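You operate a simulated robot arm through the tools that you are given. There is no shell and no other tool.

You run a simulated robot arm. Do the job below in one go: nothing can be reset, and whatever is moved stays where it is left.

## Task
Crimp both end caps of the green cord in the hand press.
Fine: lay the cord across the die; slide the table in for each press, out before you move the cord and out again at the end; the cord stays on the table; leave the press knob and the other cords.

Only the result counts: the job must be done as asked and must still hold three seconds after the hand-in. Knocking over, shifting, dropping, spilling or breaking anything else fails it. Lids that push on must go on centred and level and be pressed home; caps that screw on are set level and turned clockwise until they are tight.

## Robot
A 6-joint arm with a two-finger parallel gripper, fixed in place. Base frame: the origin is at the foot of the arm, x ahead of it, y to its left, z up. Readings come in mm, rad, newtons and seconds.
With the tool pointing down near the work surface it reaches from about 100 to 820 mm from the base axis. Its first joint turns from -2.007 to 2.007 rad. Payload 4.2 kg.
The tool frame sits at the grasp point between the pads (the TCP): z along the fingers, y along the line on which they close. The tips reach 23 mm beyond it. Largest opening 94 mm; finger width 38, thickness 10; the body of the gripper, 54 by 96 mm, starts 39 mm behind the TCP.
Orientation is that of the tool frame in the base frame, as a unit quaternion [w, x, y, z]. With the fingers straight down and closing along the base's y, the tool's x points along the base's -x, its y along +y and its z along -z.

## Interface
- The arm moves only by the tool send_rows. Its argument "rows" is a list of rows, each an object of numbers (a shift or turn left out is 0, a gripper value left out holds the last): "x", "y", "z": the shift along the base's x, y, z in units of 50 mm (1.0 is 50 mm); "rx", "ry", "rz": the turn, a rotation vector about the base's x, y, z in units of 4 degrees (1.0 is 4 degrees); "jaw": the finger opening in mm, from 0 to 94. In form: [{"x": .., "y": .., "z": .., "rx": .., "ry": .., "rz": .., "jaw": ..}, ...]. A call has 1 to 20 rows; each row shifts and turns the commanded pose from where the row before left it. A call with a number of a shift or a turn outside -1 to 1 is refused whole. Rows are played at 5 a second. More than 50 mm and 0.15 rad between two rows, or a gripper value outside its range, and nothing of the call is played. A pose out of reach is approached as far as the arm can. The call stops where the force on the tool passes 40 N (or 10 N more than at its start, if that is more) or the arm is blocked; 0.2 s more then pass. Each finger travels about 108 mm/s and halts on what it meets, pressing with about 30 N; the grip force reading is that of the motor and also rises with nothing between the fingers. The clock runs only during rows and for 0.2 s after the last one: add rows that do not move to give the fingers time. It gives the time, the measured TCP pose, the force on the tool (base axes), the opening and the grip force at its end, in the units of the frame above (readings bear some noise), with the torque about the TCP (base axes, N m) and any sound that the robot's microphone picked up.
- Cameras (640 x 400 px; columns grow to the right, rows downward): "scene" is fixed at [204.7, -653.4, 1501.9]; the picture's right is [0.91, -0.41, 0.00], its down [-0.21, -0.47, -0.85] and it looks along [0.35, 0.78, -0.52] (base axes); focal length 308 px, centre (320, 200). "wrist" rides on the gripper at [86, 16, -74] in the tool frame; the picture's right is [-0.18, 0.98, 0.00], its down [-0.58, -0.11, -0.81] and it looks along [-0.79, -0.15, 0.59] (tool axes); focal length 243 px, centre (320, 200). There is no depth. A picture from a camera that has moved, and an enlarged one, comes with that camera's place and axes in the base frame and with its lens. The place of the scene camera against the robot may be out by one fixed shift of up to 18 mm in any direction.
- get_image(camera): a new picture of that camera. The clock stands still meanwhile.
- move_column(by): slides the trunk up (or, below 0, down) by that many mm; the arm rides with it, the base frame stays. It gives what a move gives, with no picture.
- enlarge(camera, box): a new picture of the part [left, top, right, bottom] of that camera's present view, enlarged. The clock stands still meanwhile.
- hand_in(): hands the job in; it is judged then, once.

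Places have to be worked out from the pictures, the camera data and where the tool is seen. Open the gripper and draw the arm clear of the work before you hand the job in, unless the task says otherwise.

The tools are called after "Emit:" as a command line: name --argument value ..., lists and objects as JSON in quotes. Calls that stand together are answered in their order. send_rows: Moves the arm, as the interface text tells. Its arguments: {"type":"object","properties":{"rows":{"type":"array"}},"required":["rows"]} The other tools are called the same way: move_column (by) slides the trunk up or down; get_image (camera) takes a picture; enlarge (camera, box) takes an enlarged picture of a part of a camera's view; hand_in () hands the job in.

At the start:

```text
t: 0.0
position: [470.2, 111.1, 1328.7]
orientation: [0.0, 0.0, 1.0, 0.0]
wrist_force: [-1.0, -0.6, -0.4]
wrist_torque: [0.0, 0.02, 0.03]
gripper_width: 94.1
gripper_force: 0.1
trunk travel left (down, up): [-850.0, 140.0]
```

scene: 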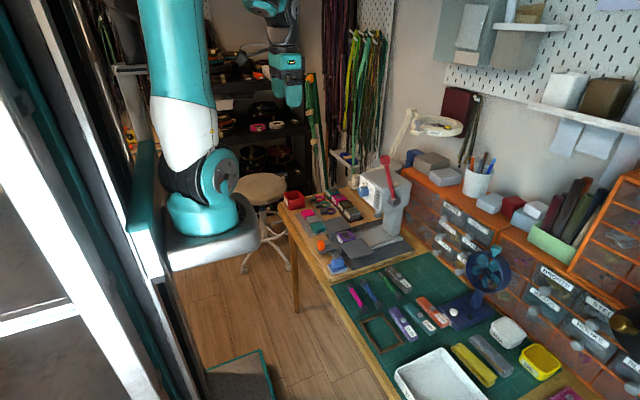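
wrist: 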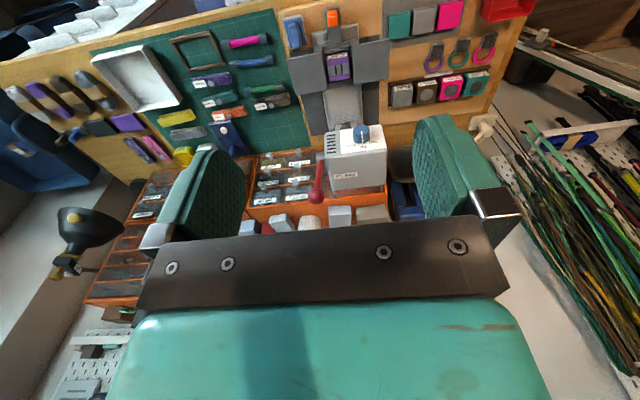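

I start by looking closely at the press and the cords from both cameras.

Emit:
enlarge --camera "scene" --box '[270, 140, 430, 280]'

Emit:
enlarge --camera "wrist" --box '[270, 0, 500, 210]'

Emit:
enlarge --camera "wrist" --box '[80, 0, 330, 180]'

Emit:
enlarge --camera "scene" --box '[320, 240, 560, 400]'

```text
2.86 times, centred on (350, 210) of scene
camera zoom: at [204.7, -653.4, 1501.9], right [0.91, -0.41, 0.0], down [-0.21, -0.47, -0.85], along [0.35, 0.78, -0.52], focal length 880 px, centre (234, 171)
```

zoom: 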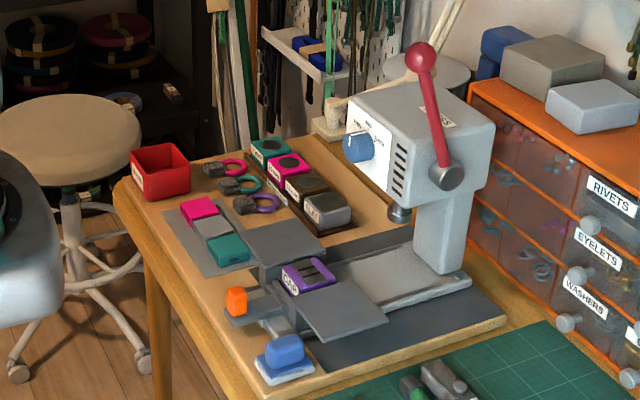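

```text
1.90 times, centred on (385, 105) of wrist
camera zoom: at [384.7, 128.2, 1403.7], right [0.18, 0.98, 0.0], down [0.58, -0.11, 0.81], along [0.79, -0.15, -0.59], focal length 462 px, centre (196, 381)
```

zoom: 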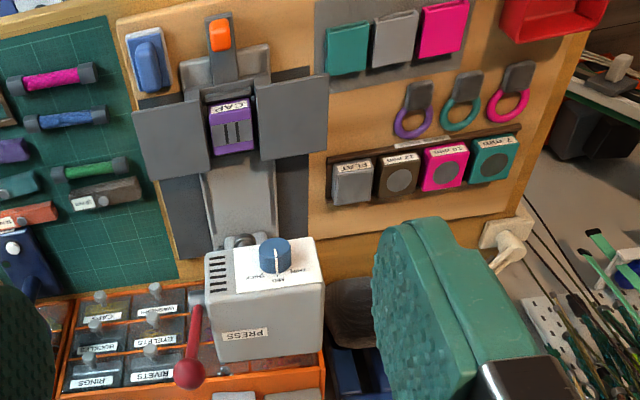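

```text
2.22 times, centred on (205, 90) of wrist
camera zoom: at [384.7, 128.2, 1403.7], right [0.18, 0.98, 0.0], down [0.58, -0.11, 0.81], along [0.79, -0.15, -0.59], focal length 539 px, centre (576, 444)
```

zoom: 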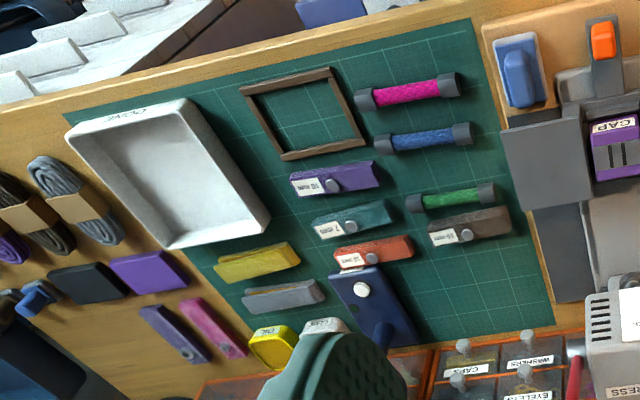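

```text
2.50 times, centred on (440, 320) of scene
camera zoom: at [204.7, -653.4, 1501.9], right [0.91, -0.41, 0.0], down [-0.21, -0.47, -0.85], along [0.35, 0.78, -0.52], focal length 770 px, centre (20, -100)
```

zoom: 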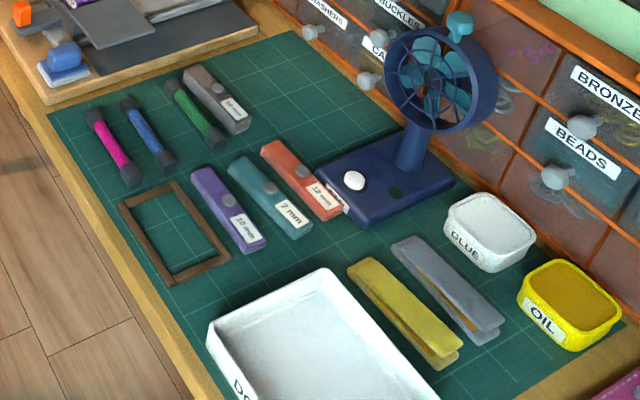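

The sled with the CAP die sits in front of the press with an orange handle facing me, and the green cord lies on the mat to the right (−y) of it. I lower the trunk for a closer, better-calibrated view.

Emit:
move_column --by -250

Emit:
get_image --camera "wrist"

Emit:
get_image --camera "scene"

```text
t: 2.6
position: [471.0, 111.4, 1079.9]
orientation: [0.0, -0.001, 1.0, 0.0]
wrist_force: [-0.6, -0.3, 0.0]
wrist_torque: [-0.01, -0.02, -0.01]
gripper_width: 94.2
gripper_force: 0.1
trunk travel left (down, up): [-600.0, 390.0]
```

```text
taken
camera wrist: at [384.7, 128.2, 1153.7], right [0.18, 0.98, 0.0], down [0.58, -0.11, 0.81], along [0.79, -0.15, -0.59], focal length 243 px, centre (320, 200)
```

wrist: 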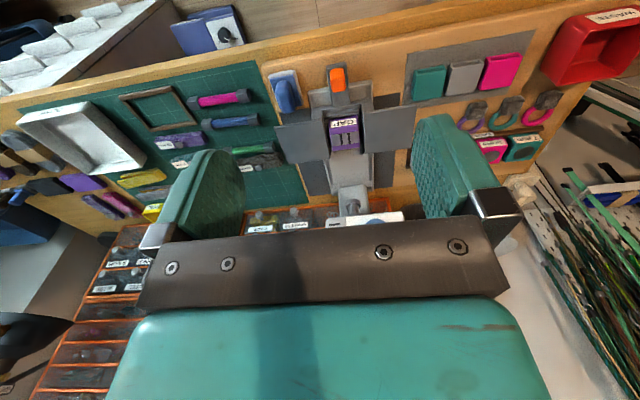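

```text
taken
```

scene: 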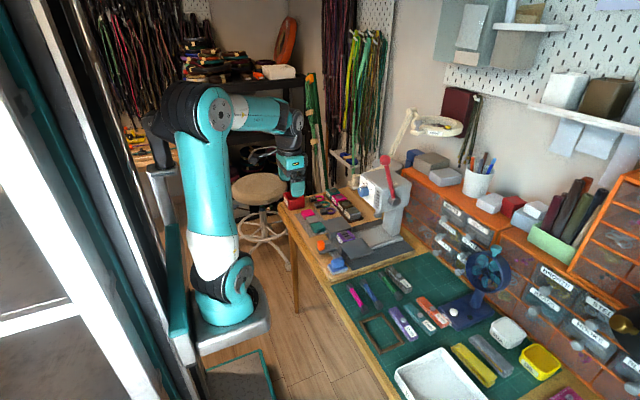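

Two wrist views put the orange handle's top near (569, 118, 796). I draw the hand back and a bit lower to view the sled and cord from nearer.

Emit:
send_rows --rows '[{"x": -0.7, "z": -0.4}, {"x": -0.7, "z": -0.4}, {"x": -0.7, "z": -0.4}, {"x": -0.7, "z": -0.4}, {}]'

Emit:
get_image --camera "wrist"

Emit:
enlarge --camera "wrist" --box '[230, 20, 430, 145]'

Emit:
enlarge --camera "wrist" --box '[80, 20, 280, 145]'

```text
t: 3.8
position: [332.0, 113.9, 997.0]
orientation: [0.0, 0.0, 1.0, 0.0]
wrist_force: [0.3, -0.5, 0.0]
wrist_torque: [0.02, 0.0, 0.0]
gripper_width: 93.9
gripper_force: 0.0
trunk travel left (down, up): [-600.0, 390.0]
```

```text
taken
camera wrist: at [246.8, 130.0, 1071.9], right [0.18, 0.98, 0.0], down [0.58, -0.11, 0.81], along [0.79, -0.15, -0.59], focal length 243 px, centre (320, 200)
```

wrist: 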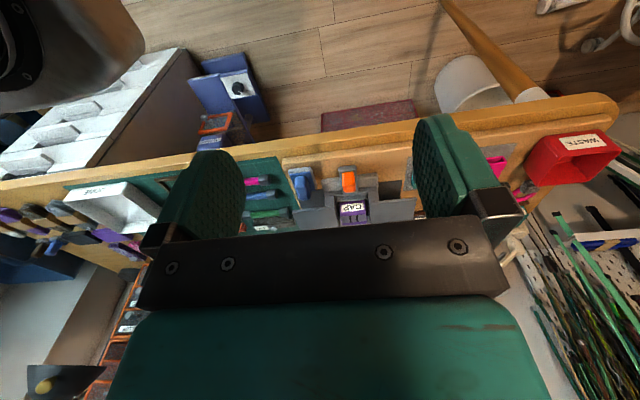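

```text
3.20 times, centred on (330, 82) of wrist
camera zoom: at [246.8, 130.0, 1071.9], right [0.18, 0.98, 0.0], down [0.58, -0.11, 0.81], along [0.79, -0.15, -0.59], focal length 776 px, centre (288, 576)
```

zoom: 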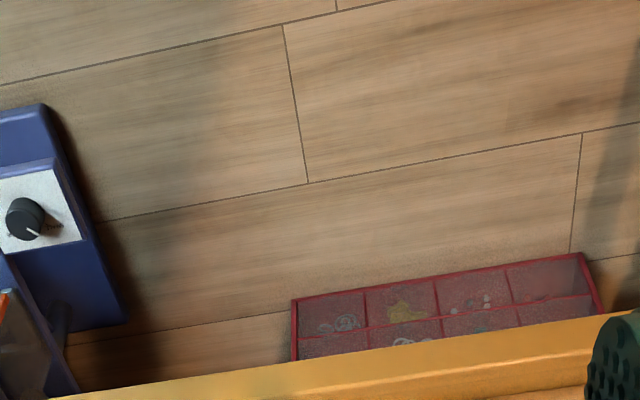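

```text
3.20 times, centred on (180, 82) of wrist
camera zoom: at [246.8, 130.0, 1071.9], right [0.18, 0.98, 0.0], down [0.58, -0.11, 0.81], along [0.79, -0.15, -0.59], focal length 776 px, centre (768, 576)
```

zoom: 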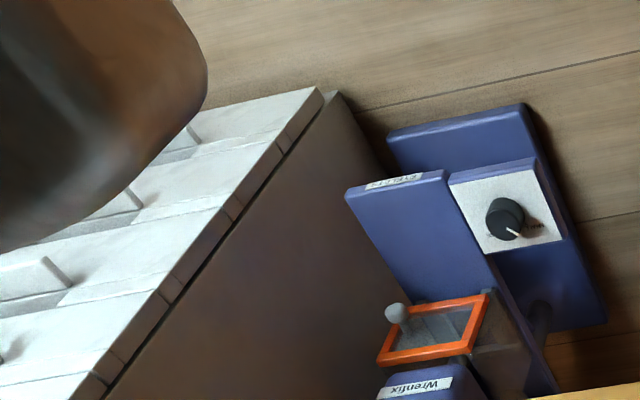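

That was too far back; the sled was out of the useful view. I move forward over the sled at a moderate height.

Emit:
send_rows --rows '[{"x": 0.9, "z": 0}, {"x": 0.9}, {"x": 0.9, "z": -0.3}, {"x": 0.9, "z": -0.3}, {}]'

Emit:
get_image --camera "wrist"

Emit:
enlarge --camera "wrist" --box '[230, 40, 430, 165]'

Emit:
enlarge --camera "wrist" --box '[100, 40, 300, 165]'

```text
t: 5.0
position: [512.9, 107.3, 970.3]
orientation: [0.0, 0.0, 1.0, 0.0]
wrist_force: [0.5, 0.2, -0.2]
wrist_torque: [0.0, -0.02, -0.02]
gripper_width: 93.8
gripper_force: 0.1
trunk travel left (down, up): [-600.0, 390.0]
```

```text
taken
camera wrist: at [426.6, 124.3, 1045.0], right [0.18, 0.98, 0.0], down [0.58, -0.11, 0.81], along [0.79, -0.15, -0.59], focal length 243 px, centre (320, 200)
```

wrist: 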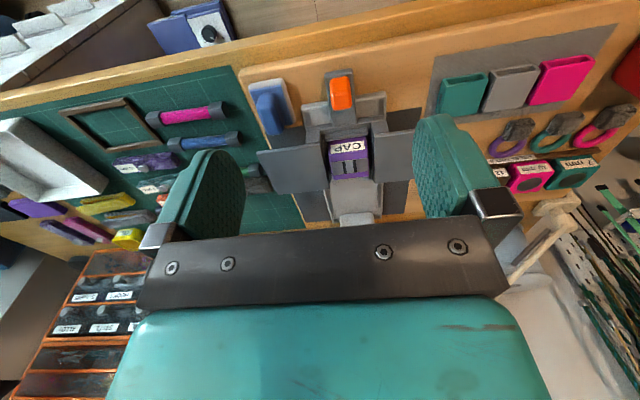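

```text
3.20 times, centred on (330, 102) of wrist
camera zoom: at [426.6, 124.3, 1045.0], right [0.18, 0.98, 0.0], down [0.58, -0.11, 0.81], along [0.79, -0.15, -0.59], focal length 776 px, centre (288, 512)
```

zoom: 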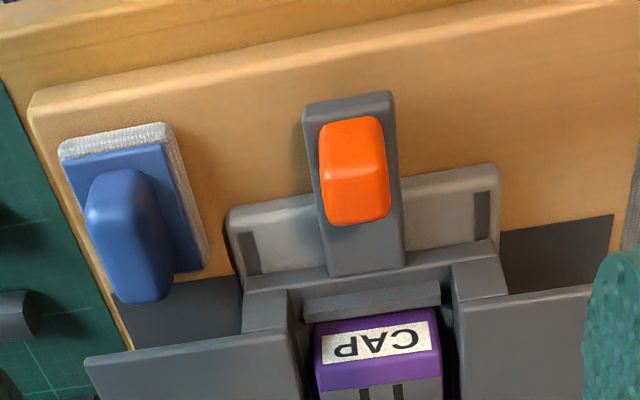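

```text
3.20 times, centred on (200, 102) of wrist
camera zoom: at [426.6, 124.3, 1045.0], right [0.18, 0.98, 0.0], down [0.58, -0.11, 0.81], along [0.79, -0.15, -0.59], focal length 776 px, centre (704, 512)
```

zoom: 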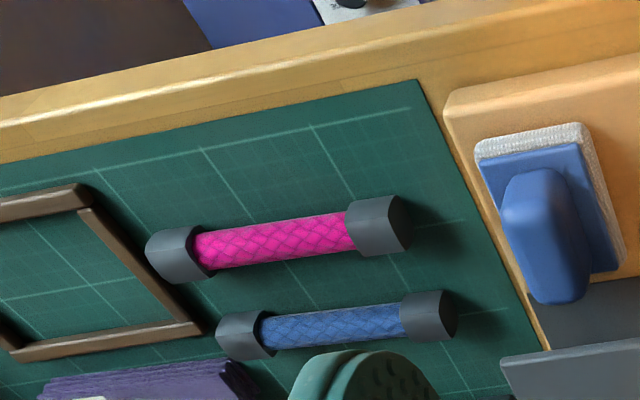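

The sled, handle and wings are clear; now I tilt the hand so the camera looks more steeply down on the die.

Emit:
send_rows --rows '[{"x": 0.3, "ry": 1}, {"x": 0.3, "ry": 1}, {"x": 0.3, "ry": 1}, {"x": 0.3, "ry": 1}, {"x": 0.3, "ry": 1}, {"ry": 1}, {}]'

Emit:
get_image --camera "wrist"

Emit:
enlarge --camera "wrist" --box '[220, 80, 440, 218]'

Emit:
enlarge --camera "wrist" --box '[60, 60, 280, 198]'

```text
t: 6.6
position: [584.5, 111.5, 970.9]
orientation: [-0.208, 0.0, 0.978, 0.0]
wrist_force: [0.7, 0.6, 0.8]
wrist_torque: [0.0, 0.0, -0.02]
gripper_width: 94.0
gripper_force: 0.1
trunk travel left (down, up): [-600.0, 390.0]
```

```text
taken
camera wrist: at [537.4, 127.6, 1074.0], right [0.17, 0.98, -0.08], down [0.86, -0.11, 0.5], along [0.48, -0.15, -0.86], focal length 243 px, centre (320, 200)
```

wrist: 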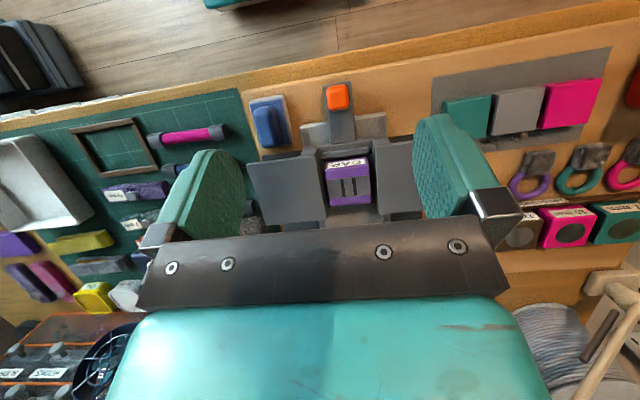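

```text
2.90 times, centred on (330, 149) of wrist
camera zoom: at [537.4, 127.6, 1074.0], right [0.17, 0.98, -0.08], down [0.86, -0.11, 0.5], along [0.48, -0.15, -0.86], focal length 703 px, centre (291, 348)
```

zoom: 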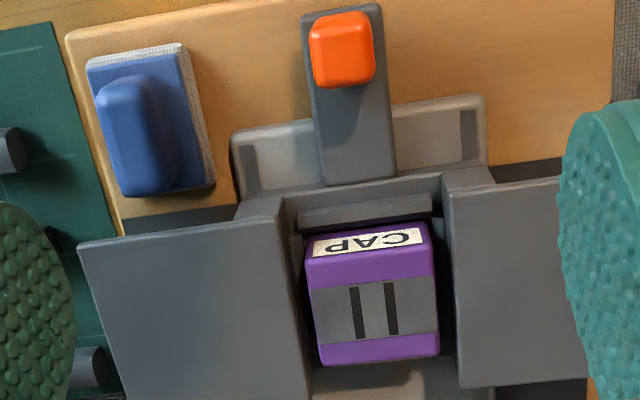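

```text
2.90 times, centred on (170, 129) of wrist
camera zoom: at [537.4, 127.6, 1074.0], right [0.17, 0.98, -0.08], down [0.86, -0.11, 0.5], along [0.48, -0.15, -0.86], focal length 703 px, centre (755, 406)
```

zoom: 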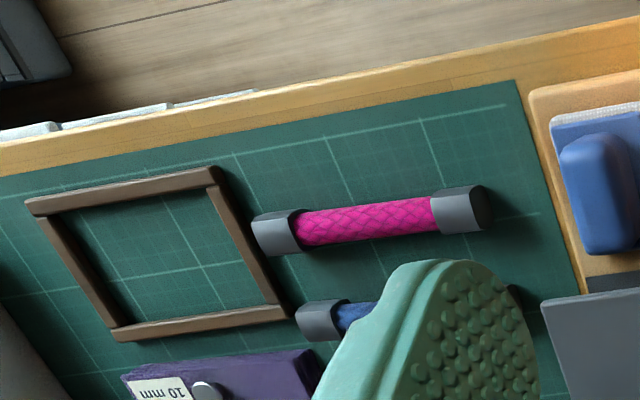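

The die has a groove running along y between two purple bands, centred near (675, 120), flanked by wing plates. Now I shift over to −y to inspect the green cord and the gap to the grey box next to it.

Emit:
send_rows --rows '[{"y": -0.8}, {"y": -0.8}, {"y": -0.8}, {"y": -0.8}, {"y": -0.8}, {"x": 0.4}, {"x": 0.4}, {}]'

Emit:
get_image --camera "wrist"

Emit:
enlarge --camera "wrist" --box '[220, 90, 440, 228]'

Emit:
enlarge --camera "scene" --box '[335, 250, 435, 312]'

```text
t: 8.4
position: [626.2, -86.8, 970.7]
orientation: [-0.208, 0.0, 0.978, 0.0]
wrist_force: [0.5, -0.3, 0.4]
wrist_torque: [0.01, 0.02, 0.0]
gripper_width: 94.1
gripper_force: 0.0
trunk travel left (down, up): [-600.0, 390.0]
```

```text
taken
camera wrist: at [579.1, -71.2, 1072.3], right [0.17, 0.98, -0.08], down [0.86, -0.11, 0.5], along [0.48, -0.15, -0.86], focal length 243 px, centre (320, 200)
```

wrist: 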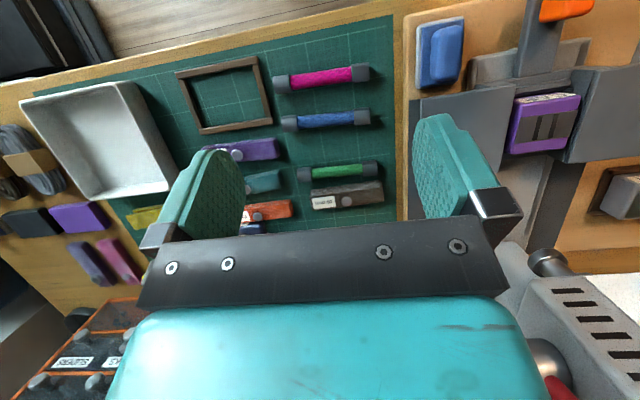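

```text
2.90 times, centred on (330, 159) of wrist
camera zoom: at [579.1, -71.2, 1072.3], right [0.17, 0.98, -0.08], down [0.86, -0.11, 0.5], along [0.48, -0.15, -0.86], focal length 703 px, centre (291, 319)
```

zoom: 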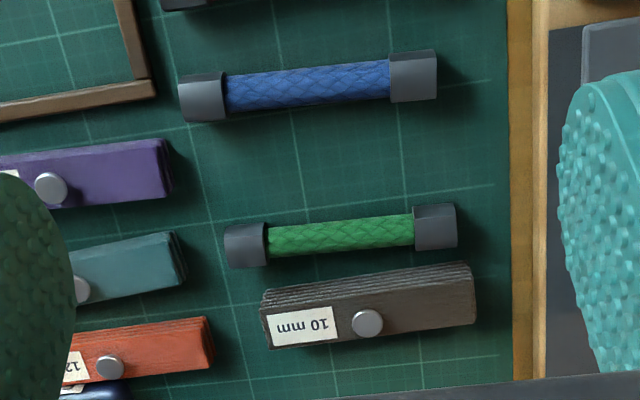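

```text
6.40 times, centred on (385, 281) of scene
camera zoom: at [204.7, -653.4, 1501.9], right [0.91, -0.41, 0.0], down [-0.21, -0.47, -0.85], along [0.35, 0.78, -0.52], focal length 1972 px, centre (-96, -318)
```

zoom: 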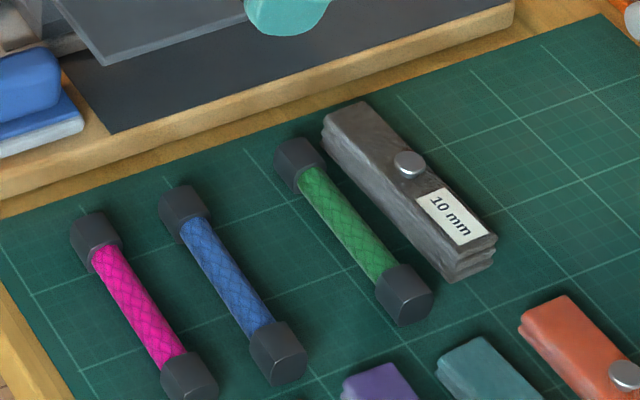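

The green cord lies along y, centred near (705, −93), about 107 mm long with roughly 18–20 mm clear to the grey box. I straighten the tool and turn it 90° so the fingers close along x over the cord.

Emit:
send_rows --rows '[{"ry": -1, "x": 0.26}, {"ry": -1, "x": 0.26}, {"ry": -1, "x": 0.26}, {"ry": -1, "x": 0.26}, {"ry": -1, "x": 0.26}, {"ry": -1, "x": 0.26}, {"rz": 1}, {"rz": 1}, {"rz": 1}, {"rz": 1}, {"rz": 1}, {"rz": 1}, {"rz": 1}, {"rz": 1}, {"rz": 1}, {"rz": 1}, {"rz": 1}]'

Emit:
send_rows --rows '[{"rz": 1}, {"rz": 1}, {"rz": 1}, {"rz": 1}, {"rz": 1}, {"rz": 1}, {"rz": 1}, {"rz": 1}, {"rz": 1}, {"rz": 1}, {"rz": 1}, {"rz": 0.5}, {}]'

Emit:
get_image --camera "wrist"

```text
t: 12.0
position: [703.3, -89.3, 969.3]
orientation: [0.0, -0.374, 0.928, 0.0]
wrist_force: [0.6, 0.0, -0.4]
wrist_torque: [-0.04, -0.03, -0.04]
gripper_width: 94.2
gripper_force: 0.1
trunk travel left (down, up): [-600.0, 390.0]
```

```text
t: 14.8
position: [703.2, -86.9, 968.9]
orientation: [0.001, -0.707, 0.707, 0.0]
wrist_force: [0.7, 0.6, -1.1]
wrist_torque: [-0.02, 0.0, 0.03]
gripper_width: 94.1
gripper_force: 0.1
trunk travel left (down, up): [-600.0, 390.0]
```

```text
taken
camera wrist: at [687.5, -174.0, 1043.5], right [-0.98, 0.18, 0.0], down [0.11, 0.58, 0.81], along [0.15, 0.79, -0.59], focal length 243 px, centre (320, 200)
```

wrist: 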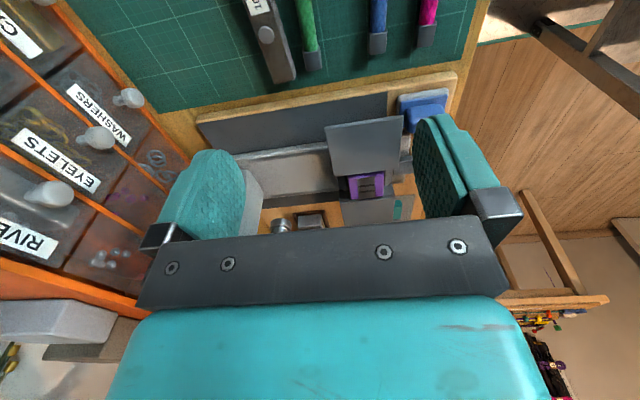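

I enlarge this view to measure the cord and the box gap precisely.

Emit:
enlarge --camera "wrist" --box '[230, 0, 470, 150]'

Emit:
enlarge --camera "wrist" --box '[240, 90, 430, 225]'

```text
2.67 times, centred on (350, 75) of wrist
camera zoom: at [687.5, -174.0, 1043.5], right [-0.98, 0.18, 0.0], down [0.11, 0.58, 0.81], along [0.15, 0.79, -0.59], focal length 647 px, centre (240, 533)
```

zoom: 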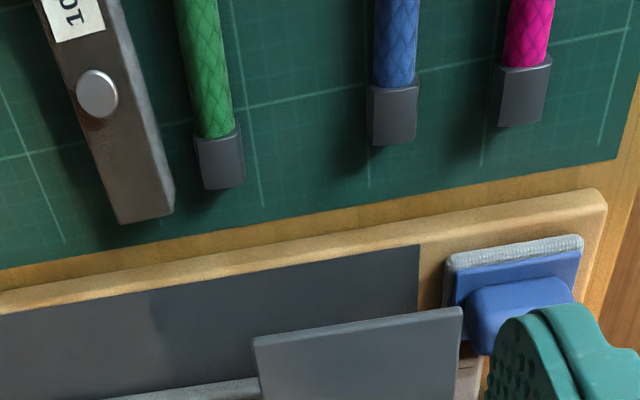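

```text
2.96 times, centred on (335, 158) of wrist
camera zoom: at [687.5, -174.0, 1043.5], right [-0.98, 0.18, 0.0], down [0.11, 0.58, 0.81], along [0.15, 0.79, -0.59], focal length 719 px, centre (276, 326)
```

zoom: 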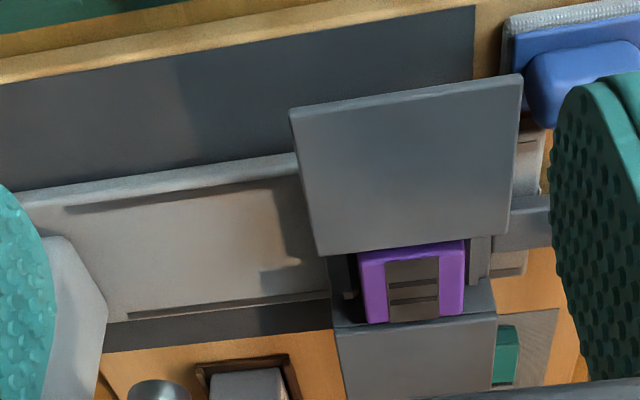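

Measurements agree: cord axis z≈741 (mat ≈731), centre ≈(719.5, −95), caps ~21 mm long, box face ~30 mm from the axis. I lower the trunk and set a 32 mm opening above the cord to check alignment.

Emit:
move_column --by -130

Emit:
send_rows --rows '[{"x": 0.33, "y": -0.2, "jaw": 32}, {}, {}]'

Emit:
get_image --camera "wrist"

Emit:
get_image --camera "scene"

```text
t: 16.4
position: [702.5, -86.9, 838.3]
orientation: [-0.001, -0.707, 0.707, 0.0]
wrist_force: [-0.5, -0.2, -0.2]
wrist_torque: [0.0, -0.02, -0.01]
gripper_width: 94.2
gripper_force: 0.1
trunk travel left (down, up): [-470.0, 520.0]
```

```text
t: 17.2
position: [719.3, -96.2, 839.0]
orientation: [0.0, -0.707, 0.708, 0.0]
wrist_force: [0.0, 0.3, -0.3]
wrist_torque: [0.0, 0.01, 0.0]
gripper_width: 31.9
gripper_force: 0.0
trunk travel left (down, up): [-470.0, 520.0]
```

```text
taken
camera wrist: at [704.2, -183.3, 913.4], right [-0.98, 0.18, 0.0], down [0.11, 0.58, 0.81], along [0.15, 0.79, -0.59], focal length 243 px, centre (320, 200)
```

wrist: 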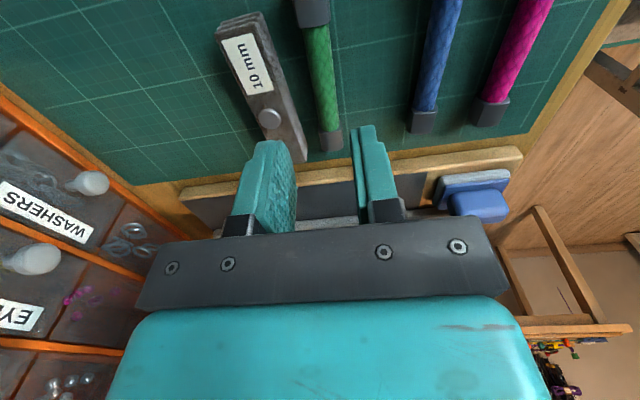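

```text
taken
```

scene: 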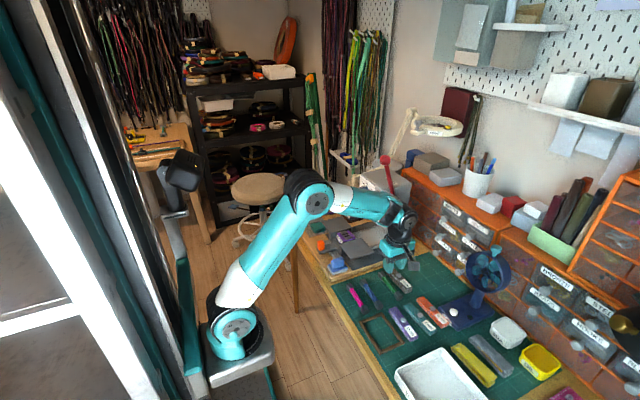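

The cord axis is near x≈718.2 with ~2° of skew, and the box face near x≈744. I centre at (717.3, −100), match the skew, narrow the opening to 26 mm and descend partway.

Emit:
send_rows --rows '[{"x": -0.054, "y": -0.046, "rz": -0.55, "jaw": 26}, {"z": -0.6}, {"z": -0.6}, {}, {}]'

Emit:
get_image --camera "wrist"

Emit:
enlarge --camera "wrist" --box '[220, 80, 420, 215]'

Emit:
enlarge --camera "scene" --box '[340, 220, 460, 300]'

```text
t: 18.4
position: [718.4, -97.2, 776.8]
orientation: [0.0, -0.693, 0.721, 0.0]
wrist_force: [-0.5, 0.4, 0.4]
wrist_torque: [0.01, 0.04, 0.01]
gripper_width: 26.1
gripper_force: 0.1
trunk travel left (down, up): [-470.0, 520.0]
```

```text
taken
camera wrist: at [699.4, -184.1, 851.8], right [-0.98, 0.22, 0.0], down [0.13, 0.58, 0.81], along [0.18, 0.79, -0.59], focal length 243 px, centre (320, 200)
```

wrist: 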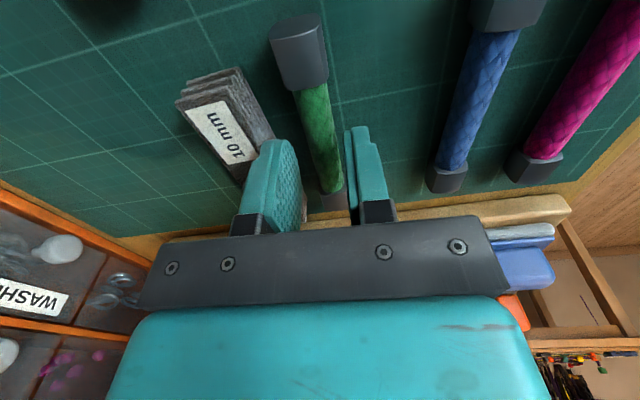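

```text
2.96 times, centred on (320, 148) of wrist
camera zoom: at [699.4, -184.1, 851.8], right [-0.98, 0.22, 0.0], down [0.13, 0.58, 0.81], along [0.18, 0.79, -0.59], focal length 719 px, centre (320, 356)
```

zoom: 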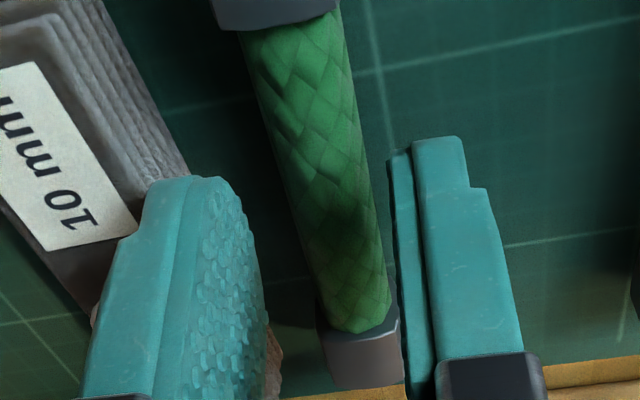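

```text
5.00 times, centred on (400, 260) of scene
camera zoom: at [204.7, -653.4, 1501.9], right [0.91, -0.41, 0.0], down [-0.21, -0.47, -0.85], along [0.35, 0.78, -0.52], focal length 1541 px, centre (-80, -100)
```

zoom: 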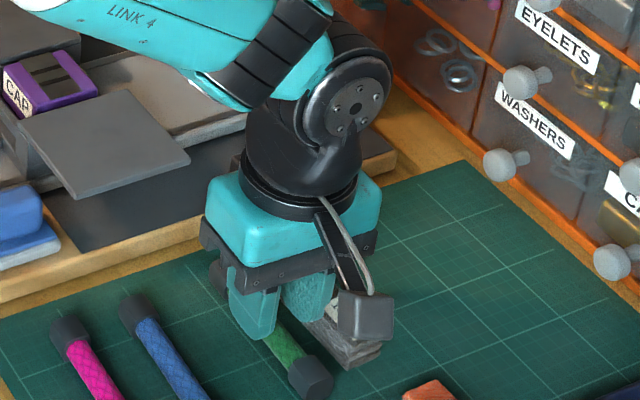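

TCP is now centred within ~0.5 mm of the cord axis and the +x finger should clear the box by ~5 mm. I descend 20 mm in small steps.

Emit:
send_rows --rows '[{"z": -0.12}, {"z": -0.12}, {"z": -0.1}, {"z": -0.06}, {}]'

Emit:
get_image --camera "wrist"

Emit:
enlarge --camera "scene" --box '[360, 240, 440, 300]'

```text
t: 19.6
position: [718.1, -100.2, 759.0]
orientation: [-0.001, -0.693, 0.721, 0.001]
wrist_force: [-0.2, 0.3, 0.8]
wrist_torque: [0.05, -0.01, -0.04]
gripper_width: 25.9
gripper_force: 0.1
trunk travel left (down, up): [-470.0, 520.0]
```

```text
taken
camera wrist: at [699.1, -185.9, 832.8], right [-0.97, 0.22, 0.0], down [0.13, 0.58, 0.81], along [0.18, 0.79, -0.59], focal length 243 px, centre (320, 200)
```

wrist: 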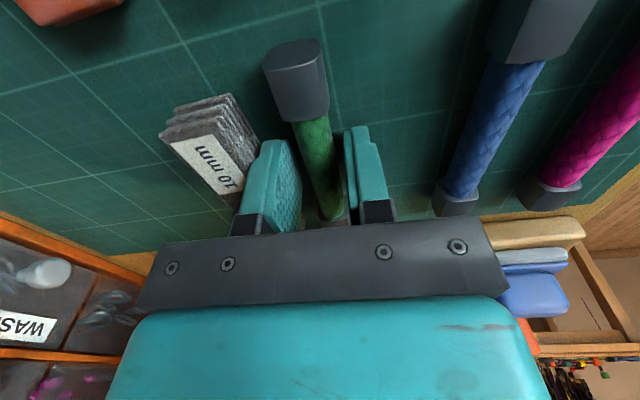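

```text
6.67 times, centred on (400, 270) of scene
camera zoom: at [204.7, -653.4, 1501.9], right [0.91, -0.41, 0.0], down [-0.21, -0.47, -0.85], along [0.35, 0.78, -0.52], focal length 2054 px, centre (-213, -267)
```

zoom: 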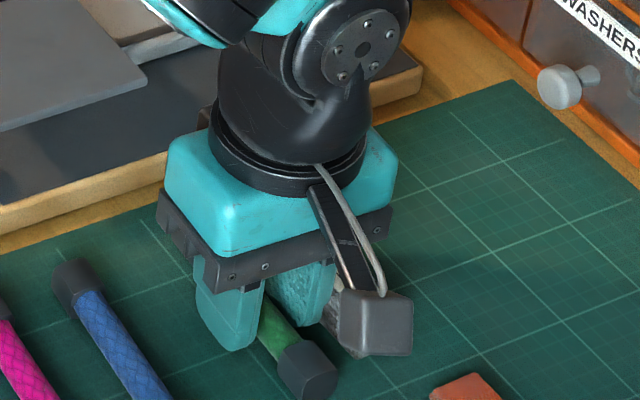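

The cord sits between the pads with tips a few mm above the mat. I drop 2 mm more and close.

Emit:
send_rows --rows '[{"z": -0.04}, {"jaw": 10}, {}, {}, {}]'

Emit:
get_image --camera "wrist"

```text
t: 20.8
position: [717.1, -99.2, 757.5]
orientation: [0.001, -0.694, 0.72, 0.0]
wrist_force: [0.5, 0.2, 6.6]
wrist_torque: [-0.02, -0.02, -0.02]
gripper_width: 15.2
gripper_force: 29.5
trunk travel left (down, up): [-470.0, 520.0]
```

```text
taken
camera wrist: at [698.6, -185.8, 832.3], right [-0.98, 0.22, 0.0], down [0.13, 0.58, 0.81], along [0.18, 0.79, -0.59], focal length 243 px, centre (320, 200)
```

wrist: 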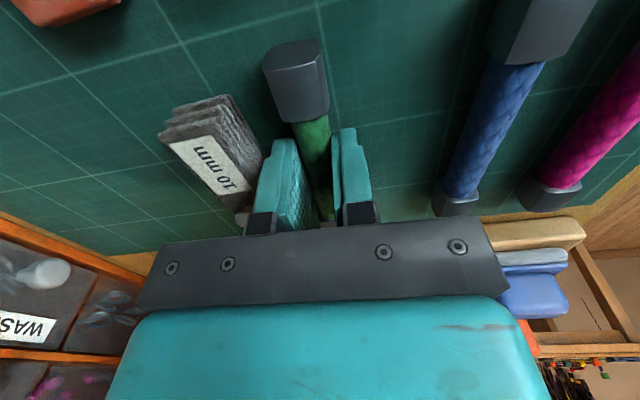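

The grip is firm (15 mm, 29.5 N). I lift straight up and check the cord comes along.

Emit:
send_rows --rows '[{"z": 0.1}, {"z": 0.3}, {"z": 0.6}, {"z": 0.7}, {"z": 0.7}, {"rz": 0.55}, {}]'

Emit:
get_image --camera "wrist"

Emit:
enlarge --camera "scene" --box '[320, 140, 460, 300]'

```text
t: 22.4
position: [718.5, -100.7, 877.3]
orientation: [-0.001, -0.707, 0.707, 0.0]
wrist_force: [0.2, -0.3, -0.6]
wrist_torque: [0.02, 0.01, -0.02]
gripper_width: 15.3
gripper_force: 29.5
trunk travel left (down, up): [-470.0, 520.0]
```

```text
taken
camera wrist: at [703.0, -187.0, 951.4], right [-0.98, 0.18, 0.0], down [0.11, 0.58, 0.81], along [0.15, 0.79, -0.59], focal length 243 px, centre (320, 200)
```

wrist: 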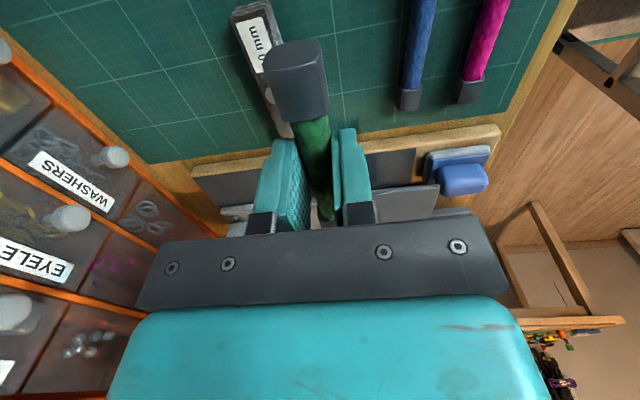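

```text
2.50 times, centred on (390, 220) of scene
camera zoom: at [204.7, -653.4, 1501.9], right [0.91, -0.41, 0.0], down [-0.21, -0.47, -0.85], along [0.35, 0.78, -0.52], focal length 770 px, centre (145, 150)
```

zoom: 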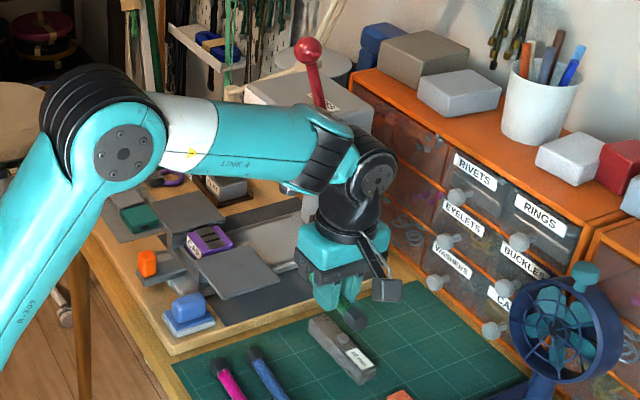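

The cord hangs level along y, its +y cap centre about 53 mm beyond the TCP. I move toward the die at modest height, keeping clear of the red lever, and stop short to check.

Emit:
send_rows --rows '[{"x": -0.47, "z": -0.2}, {"x": -0.47, "z": -0.2}, {"y": 0.7}, {"y": 0.7}, {"y": 0.7}, {"y": 0.5}, {}]'

Emit:
get_image --camera "wrist"

Emit:
enlarge --camera "scene" --box '[300, 140, 440, 280]'

```text
t: 24.0
position: [671.1, 30.1, 857.7]
orientation: [0.0, -0.707, 0.707, 0.0]
wrist_force: [0.3, -0.1, -0.6]
wrist_torque: [0.01, 0.0, -0.01]
gripper_width: 15.1
gripper_force: 30.1
trunk travel left (down, up): [-470.0, 520.0]
```

```text
taken
camera wrist: at [655.5, -57.4, 932.4], right [-0.98, 0.18, 0.0], down [0.11, 0.58, 0.81], along [0.15, 0.79, -0.59], focal length 243 px, centre (320, 200)
```

wrist: 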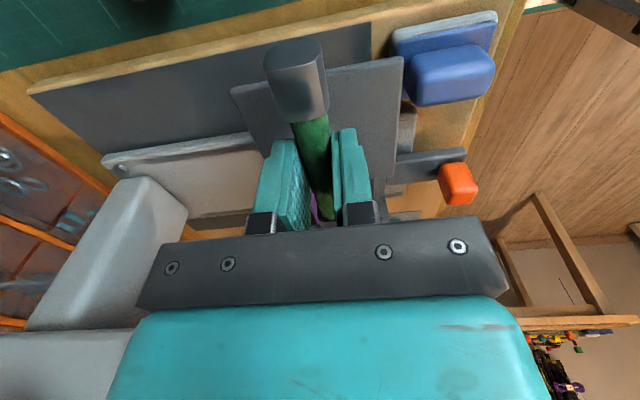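

```text
2.86 times, centred on (370, 210) of scene
camera zoom: at [204.7, -653.4, 1501.9], right [0.91, -0.41, 0.0], down [-0.21, -0.47, -0.85], along [0.35, 0.78, -0.52], focal length 880 px, centre (177, 171)
```

zoom: 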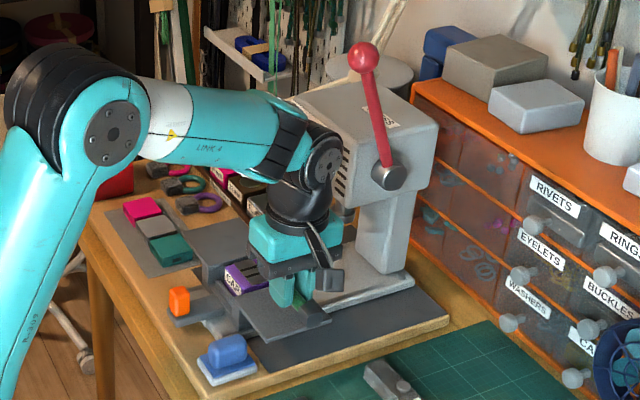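

Wing plate measures z≈806, centred at x≈670.5, matching the cord's x. I shift +39.5 mm in y to bring the +y cap over the die and lower to about 8 mm above.

Emit:
send_rows --rows '[{"y": 0.4, "x": -0.01}, {"y": 0.39}, {"z": -0.2}, {"z": -0.2}, {}]'

Emit:
get_image --camera "wrist"

Emit:
enlarge --camera "wrist" --box '[240, 100, 420, 235]'

Emit:
enlarge --camera "scene" --box '[330, 210, 400, 260]'

```text
t: 25.2
position: [668.9, 69.9, 838.3]
orientation: [0.001, 0.708, -0.707, 0.0]
wrist_force: [0.3, 0.4, -0.2]
wrist_torque: [0.01, 0.04, 0.05]
gripper_width: 15.1
gripper_force: 30.1
trunk travel left (down, up): [-470.0, 520.0]
```

```text
taken
camera wrist: at [653.7, -17.6, 912.9], right [-0.98, 0.18, 0.0], down [0.11, 0.58, 0.81], along [0.15, 0.79, -0.59], focal length 243 px, centre (320, 200)
```

wrist: 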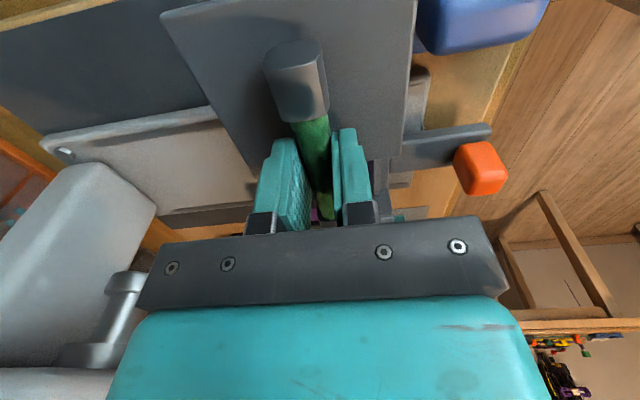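

```text
2.96 times, centred on (330, 168) of wrist
camera zoom: at [653.7, -17.6, 912.9], right [-0.98, 0.18, 0.0], down [0.11, 0.58, 0.81], along [0.15, 0.79, -0.59], focal length 719 px, centre (290, 296)
```

zoom: 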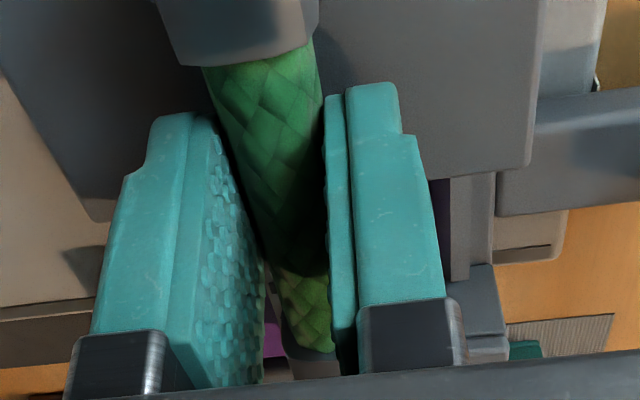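

```text
8.00 times, centred on (365, 235) of scene
camera zoom: at [204.7, -653.4, 1501.9], right [0.91, -0.41, 0.0], down [-0.21, -0.47, -0.85], along [0.35, 0.78, -0.52], focal length 2465 px, centre (-40, -80)
```

zoom: 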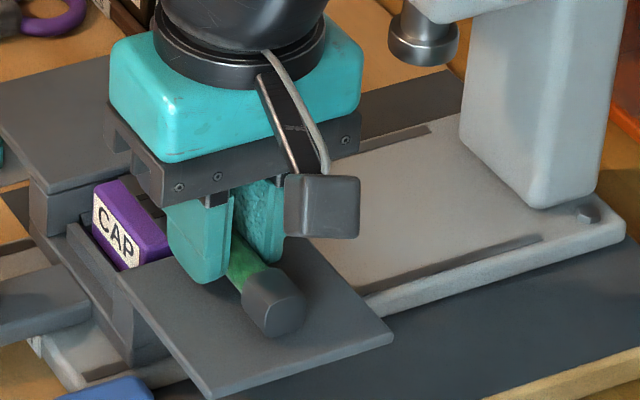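

Cord is over the die line, about 9 mm above the wing. I lower in small steps watching the force.

Emit:
send_rows --rows '[{"z": -0.06}, {"z": -0.06}, {}]'

Emit:
send_rows --rows '[{"z": -0.03}, {}]'

Emit:
send_rows --rows '[{"z": -0.02}, {}]'

```text
t: 26.0
position: [670.1, 69.9, 835.2]
orientation: [-0.004, 0.707, -0.707, 0.002]
wrist_force: [0.4, -3.1, 29.6]
wrist_torque: [0.41, 0.07, 0.08]
gripper_width: 15.2
gripper_force: 29.7
trunk travel left (down, up): [-470.0, 520.0]
```

```text
t: 26.3
position: [670.3, 69.0, 835.0]
orientation: [0.005, -0.706, 0.708, -0.003]
wrist_force: [-1.4, -3.7, 14.9]
wrist_torque: [-0.2, 0.14, 0.13]
gripper_width: 15.4
gripper_force: 30.4
trunk travel left (down, up): [-470.0, 520.0]
stopped in row 1: the force on the tool passed its limit at 44 N (the readings are from after the stop); the commanded pose is now the measured one
```

```text
t: 26.9
position: [669.9, 68.5, 835.6]
orientation: [0.005, -0.707, 0.707, -0.002]
wrist_force: [0.9, -1.2, 31.9]
wrist_torque: [-0.31, 0.25, 0.0]
gripper_width: 15.3
gripper_force: 29.4
trunk travel left (down, up): [-470.0, 520.0]
```

Contact came at TCP z≈835, a bit higher than expected; I check whether it is the fingertips on the wing or the cap on the die.

Emit:
get_image --camera "wrist"

Emit:
enlarge --camera "wrist" --box '[240, 20, 420, 155]'

Emit:
enlarge --camera "scene" --box '[330, 210, 400, 260]'

```text
taken
camera wrist: at [653.5, -17.6, 908.9], right [-0.98, 0.19, -0.01], down [0.1, 0.58, 0.81], along [0.16, 0.79, -0.59], focal length 243 px, centre (320, 200)
```

wrist: 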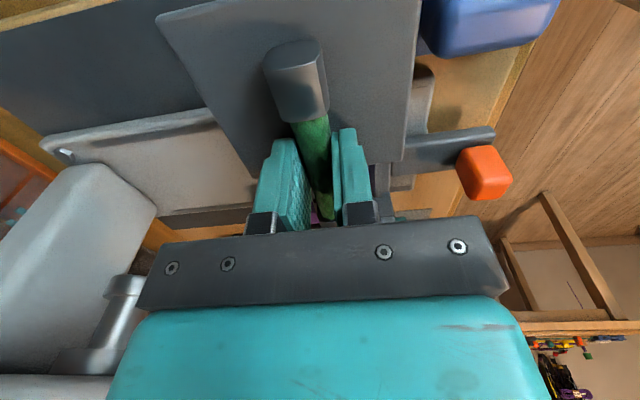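

```text
2.96 times, centred on (330, 88) of wrist
camera zoom: at [653.5, -17.6, 908.9], right [-0.98, 0.19, -0.01], down [0.1, 0.58, 0.81], along [0.16, 0.79, -0.59], focal length 719 px, centre (290, 533)
```

zoom: 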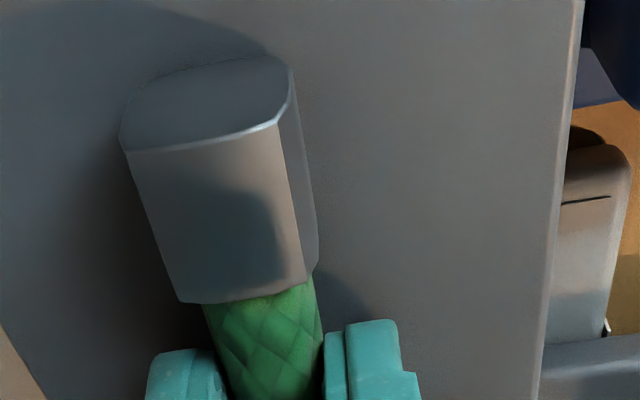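

```text
8.00 times, centred on (365, 235) of scene
camera zoom: at [204.7, -653.4, 1501.9], right [0.91, -0.41, 0.0], down [-0.21, -0.47, -0.85], along [0.35, 0.78, -0.52], focal length 2465 px, centre (-40, -80)
```

zoom: 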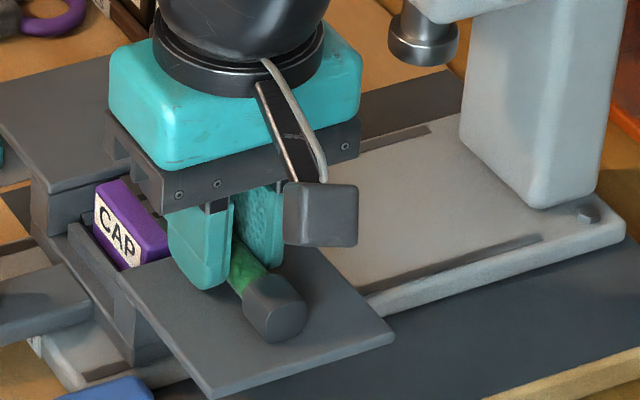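

The tips appear to rest on the wing with the −y cap right at its surface. I relieve the pressure by 1 mm, open gently, and look.

Emit:
send_rows --rows '[{"z": 0.02}, {"jaw": 20}, {"jaw": 26}, {}, {}]'

Emit:
enlarge --camera "wrist" --box '[230, 20, 420, 225]'

Emit:
enlarge --camera "scene" --box '[330, 210, 400, 260]'

```text
t: 28.1
position: [670.0, 70.5, 835.3]
orientation: [0.005, -0.706, 0.708, -0.002]
wrist_force: [17.3, -6.7, 29.7]
wrist_torque: [-0.67, 0.06, 0.31]
gripper_width: 18.3
gripper_force: 0.1
trunk travel left (down, up): [-470.0, 520.0]
```

```text
1.95 times, centred on (325, 122) of wrist
camera zoom: at [654.0, -17.4, 908.9], right [-0.98, 0.19, -0.01], down [0.1, 0.58, 0.81], along [0.16, 0.79, -0.59], focal length 473 px, centre (310, 351)
```

zoom: 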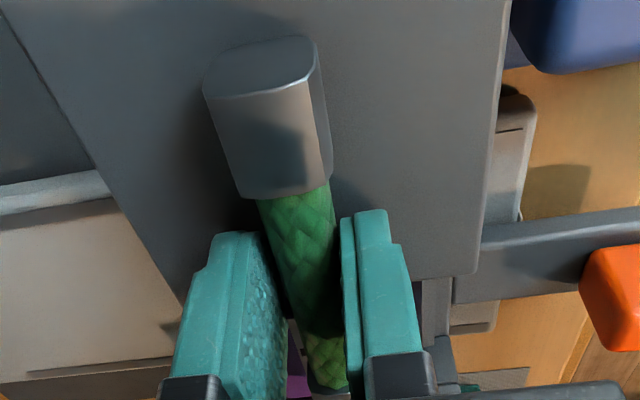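

```text
8.00 times, centred on (365, 235) of scene
camera zoom: at [204.7, -653.4, 1501.9], right [0.91, -0.41, 0.0], down [-0.21, -0.47, -0.85], along [0.35, 0.78, -0.52], focal length 2465 px, centre (-40, -80)
```

zoom: 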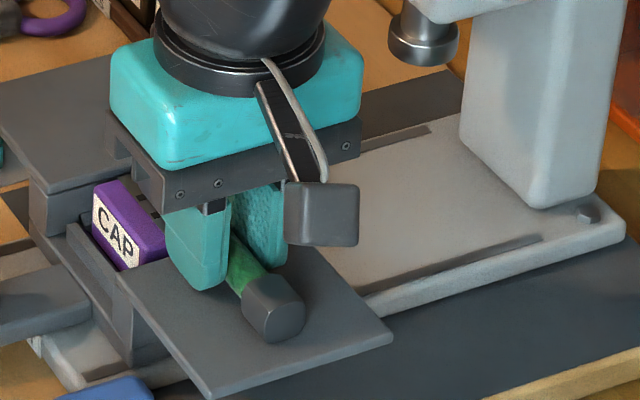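

The −x fingertip is dragging on the wing (friction), so the opening stalled. I raise 2–3 mm to free it and let the jaw open.

Emit:
send_rows --rows '[{"z": 0.03}, {"z": 0.03, "jaw": 26}, {}, {}]'

Emit:
enlarge --camera "wrist" --box '[230, 20, 420, 225]'

Emit:
enlarge --camera "scene" --box '[330, 210, 400, 260]'

```text
t: 29.1
position: [668.9, 69.1, 834.7]
orientation: [-0.002, 0.707, -0.707, 0.001]
wrist_force: [-0.5, -0.4, -0.1]
wrist_torque: [0.02, -0.03, -0.04]
gripper_width: 26.0
gripper_force: 0.0
trunk travel left (down, up): [-470.0, 520.0]
```

```text
1.95 times, centred on (325, 122) of wrist
camera zoom: at [653.7, -17.2, 910.1], right [-0.98, 0.18, 0.0], down [0.11, 0.58, 0.81], along [0.15, 0.79, -0.59], focal length 473 px, centre (310, 351)
```

zoom: 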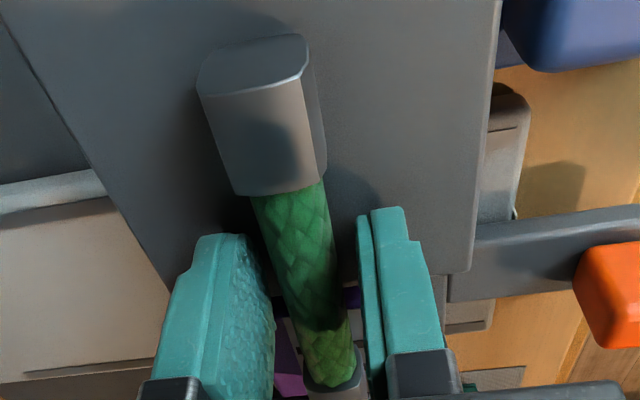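

```text
8.00 times, centred on (365, 235) of scene
camera zoom: at [204.7, -653.4, 1501.9], right [0.91, -0.41, 0.0], down [-0.21, -0.47, -0.85], along [0.35, 0.78, -0.52], focal length 2465 px, centre (-40, -80)
```

zoom: 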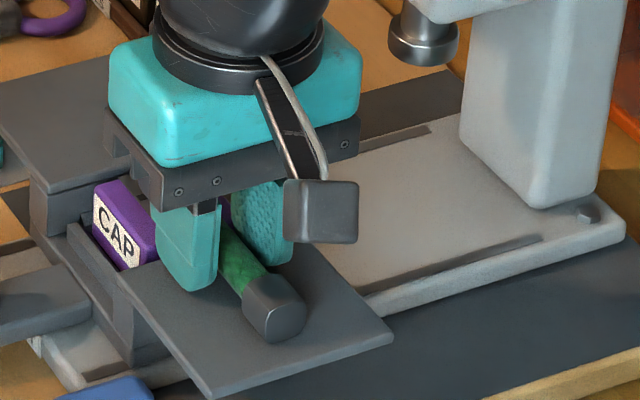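

Released cleanly; the cord rests on wing and die. I rise straight up and back toward −y for a view of how the cap sits in the die.

Emit:
send_rows --rows '[{"z": 0.4}, {"z": 0.6}, {"y": -0.5}, {"y": -0.5}, {}]'

Emit:
get_image --camera "wrist"

Emit:
enlarge --camera "wrist" --box '[240, 80, 400, 220]'

Emit:
enlarge --camera "scene" --box '[330, 210, 400, 260]'

```text
t: 30.3
position: [668.8, 19.2, 887.8]
orientation: [0.003, -0.707, 0.707, -0.001]
wrist_force: [-0.4, -0.1, 0.1]
wrist_torque: [-0.03, 0.01, 0.03]
gripper_width: 26.1
gripper_force: 0.1
trunk travel left (down, up): [-470.0, 520.0]
```

```text
taken
camera wrist: at [653.8, -68.3, 961.8], right [-0.98, 0.18, -0.01], down [0.1, 0.58, 0.81], along [0.15, 0.79, -0.59], focal length 243 px, centre (320, 200)
```

wrist: 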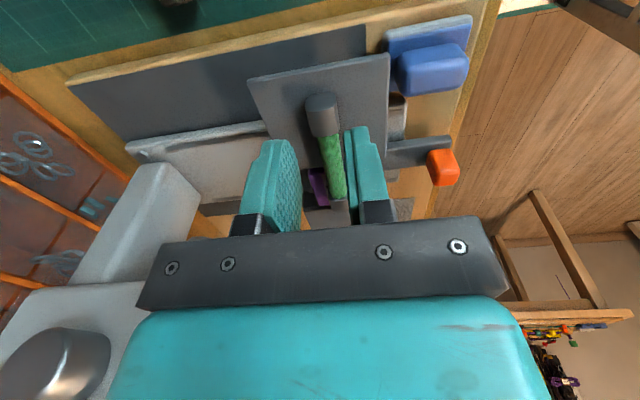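

```text
2.86 times, centred on (320, 150) of wrist
camera zoom: at [653.8, -68.3, 961.8], right [-0.98, 0.18, -0.01], down [0.1, 0.58, 0.81], along [0.15, 0.79, -0.59], focal length 693 px, centre (320, 343)
```

zoom: 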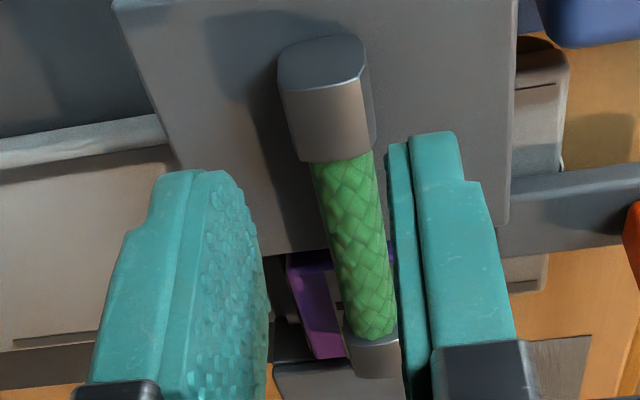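

```text
8.00 times, centred on (365, 235) of scene
camera zoom: at [204.7, -653.4, 1501.9], right [0.91, -0.41, 0.0], down [-0.21, -0.47, -0.85], along [0.35, 0.78, -0.52], focal length 2465 px, centre (-40, -80)
```

zoom: 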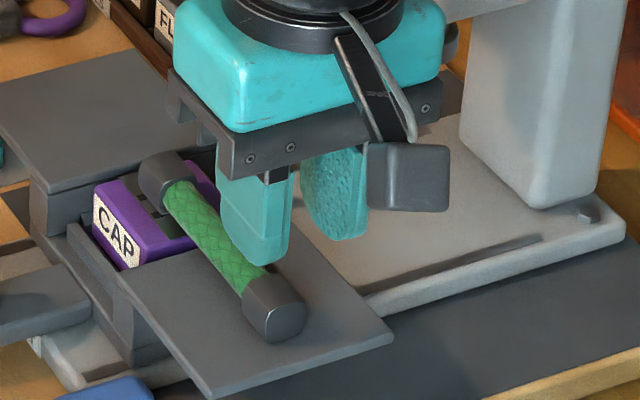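

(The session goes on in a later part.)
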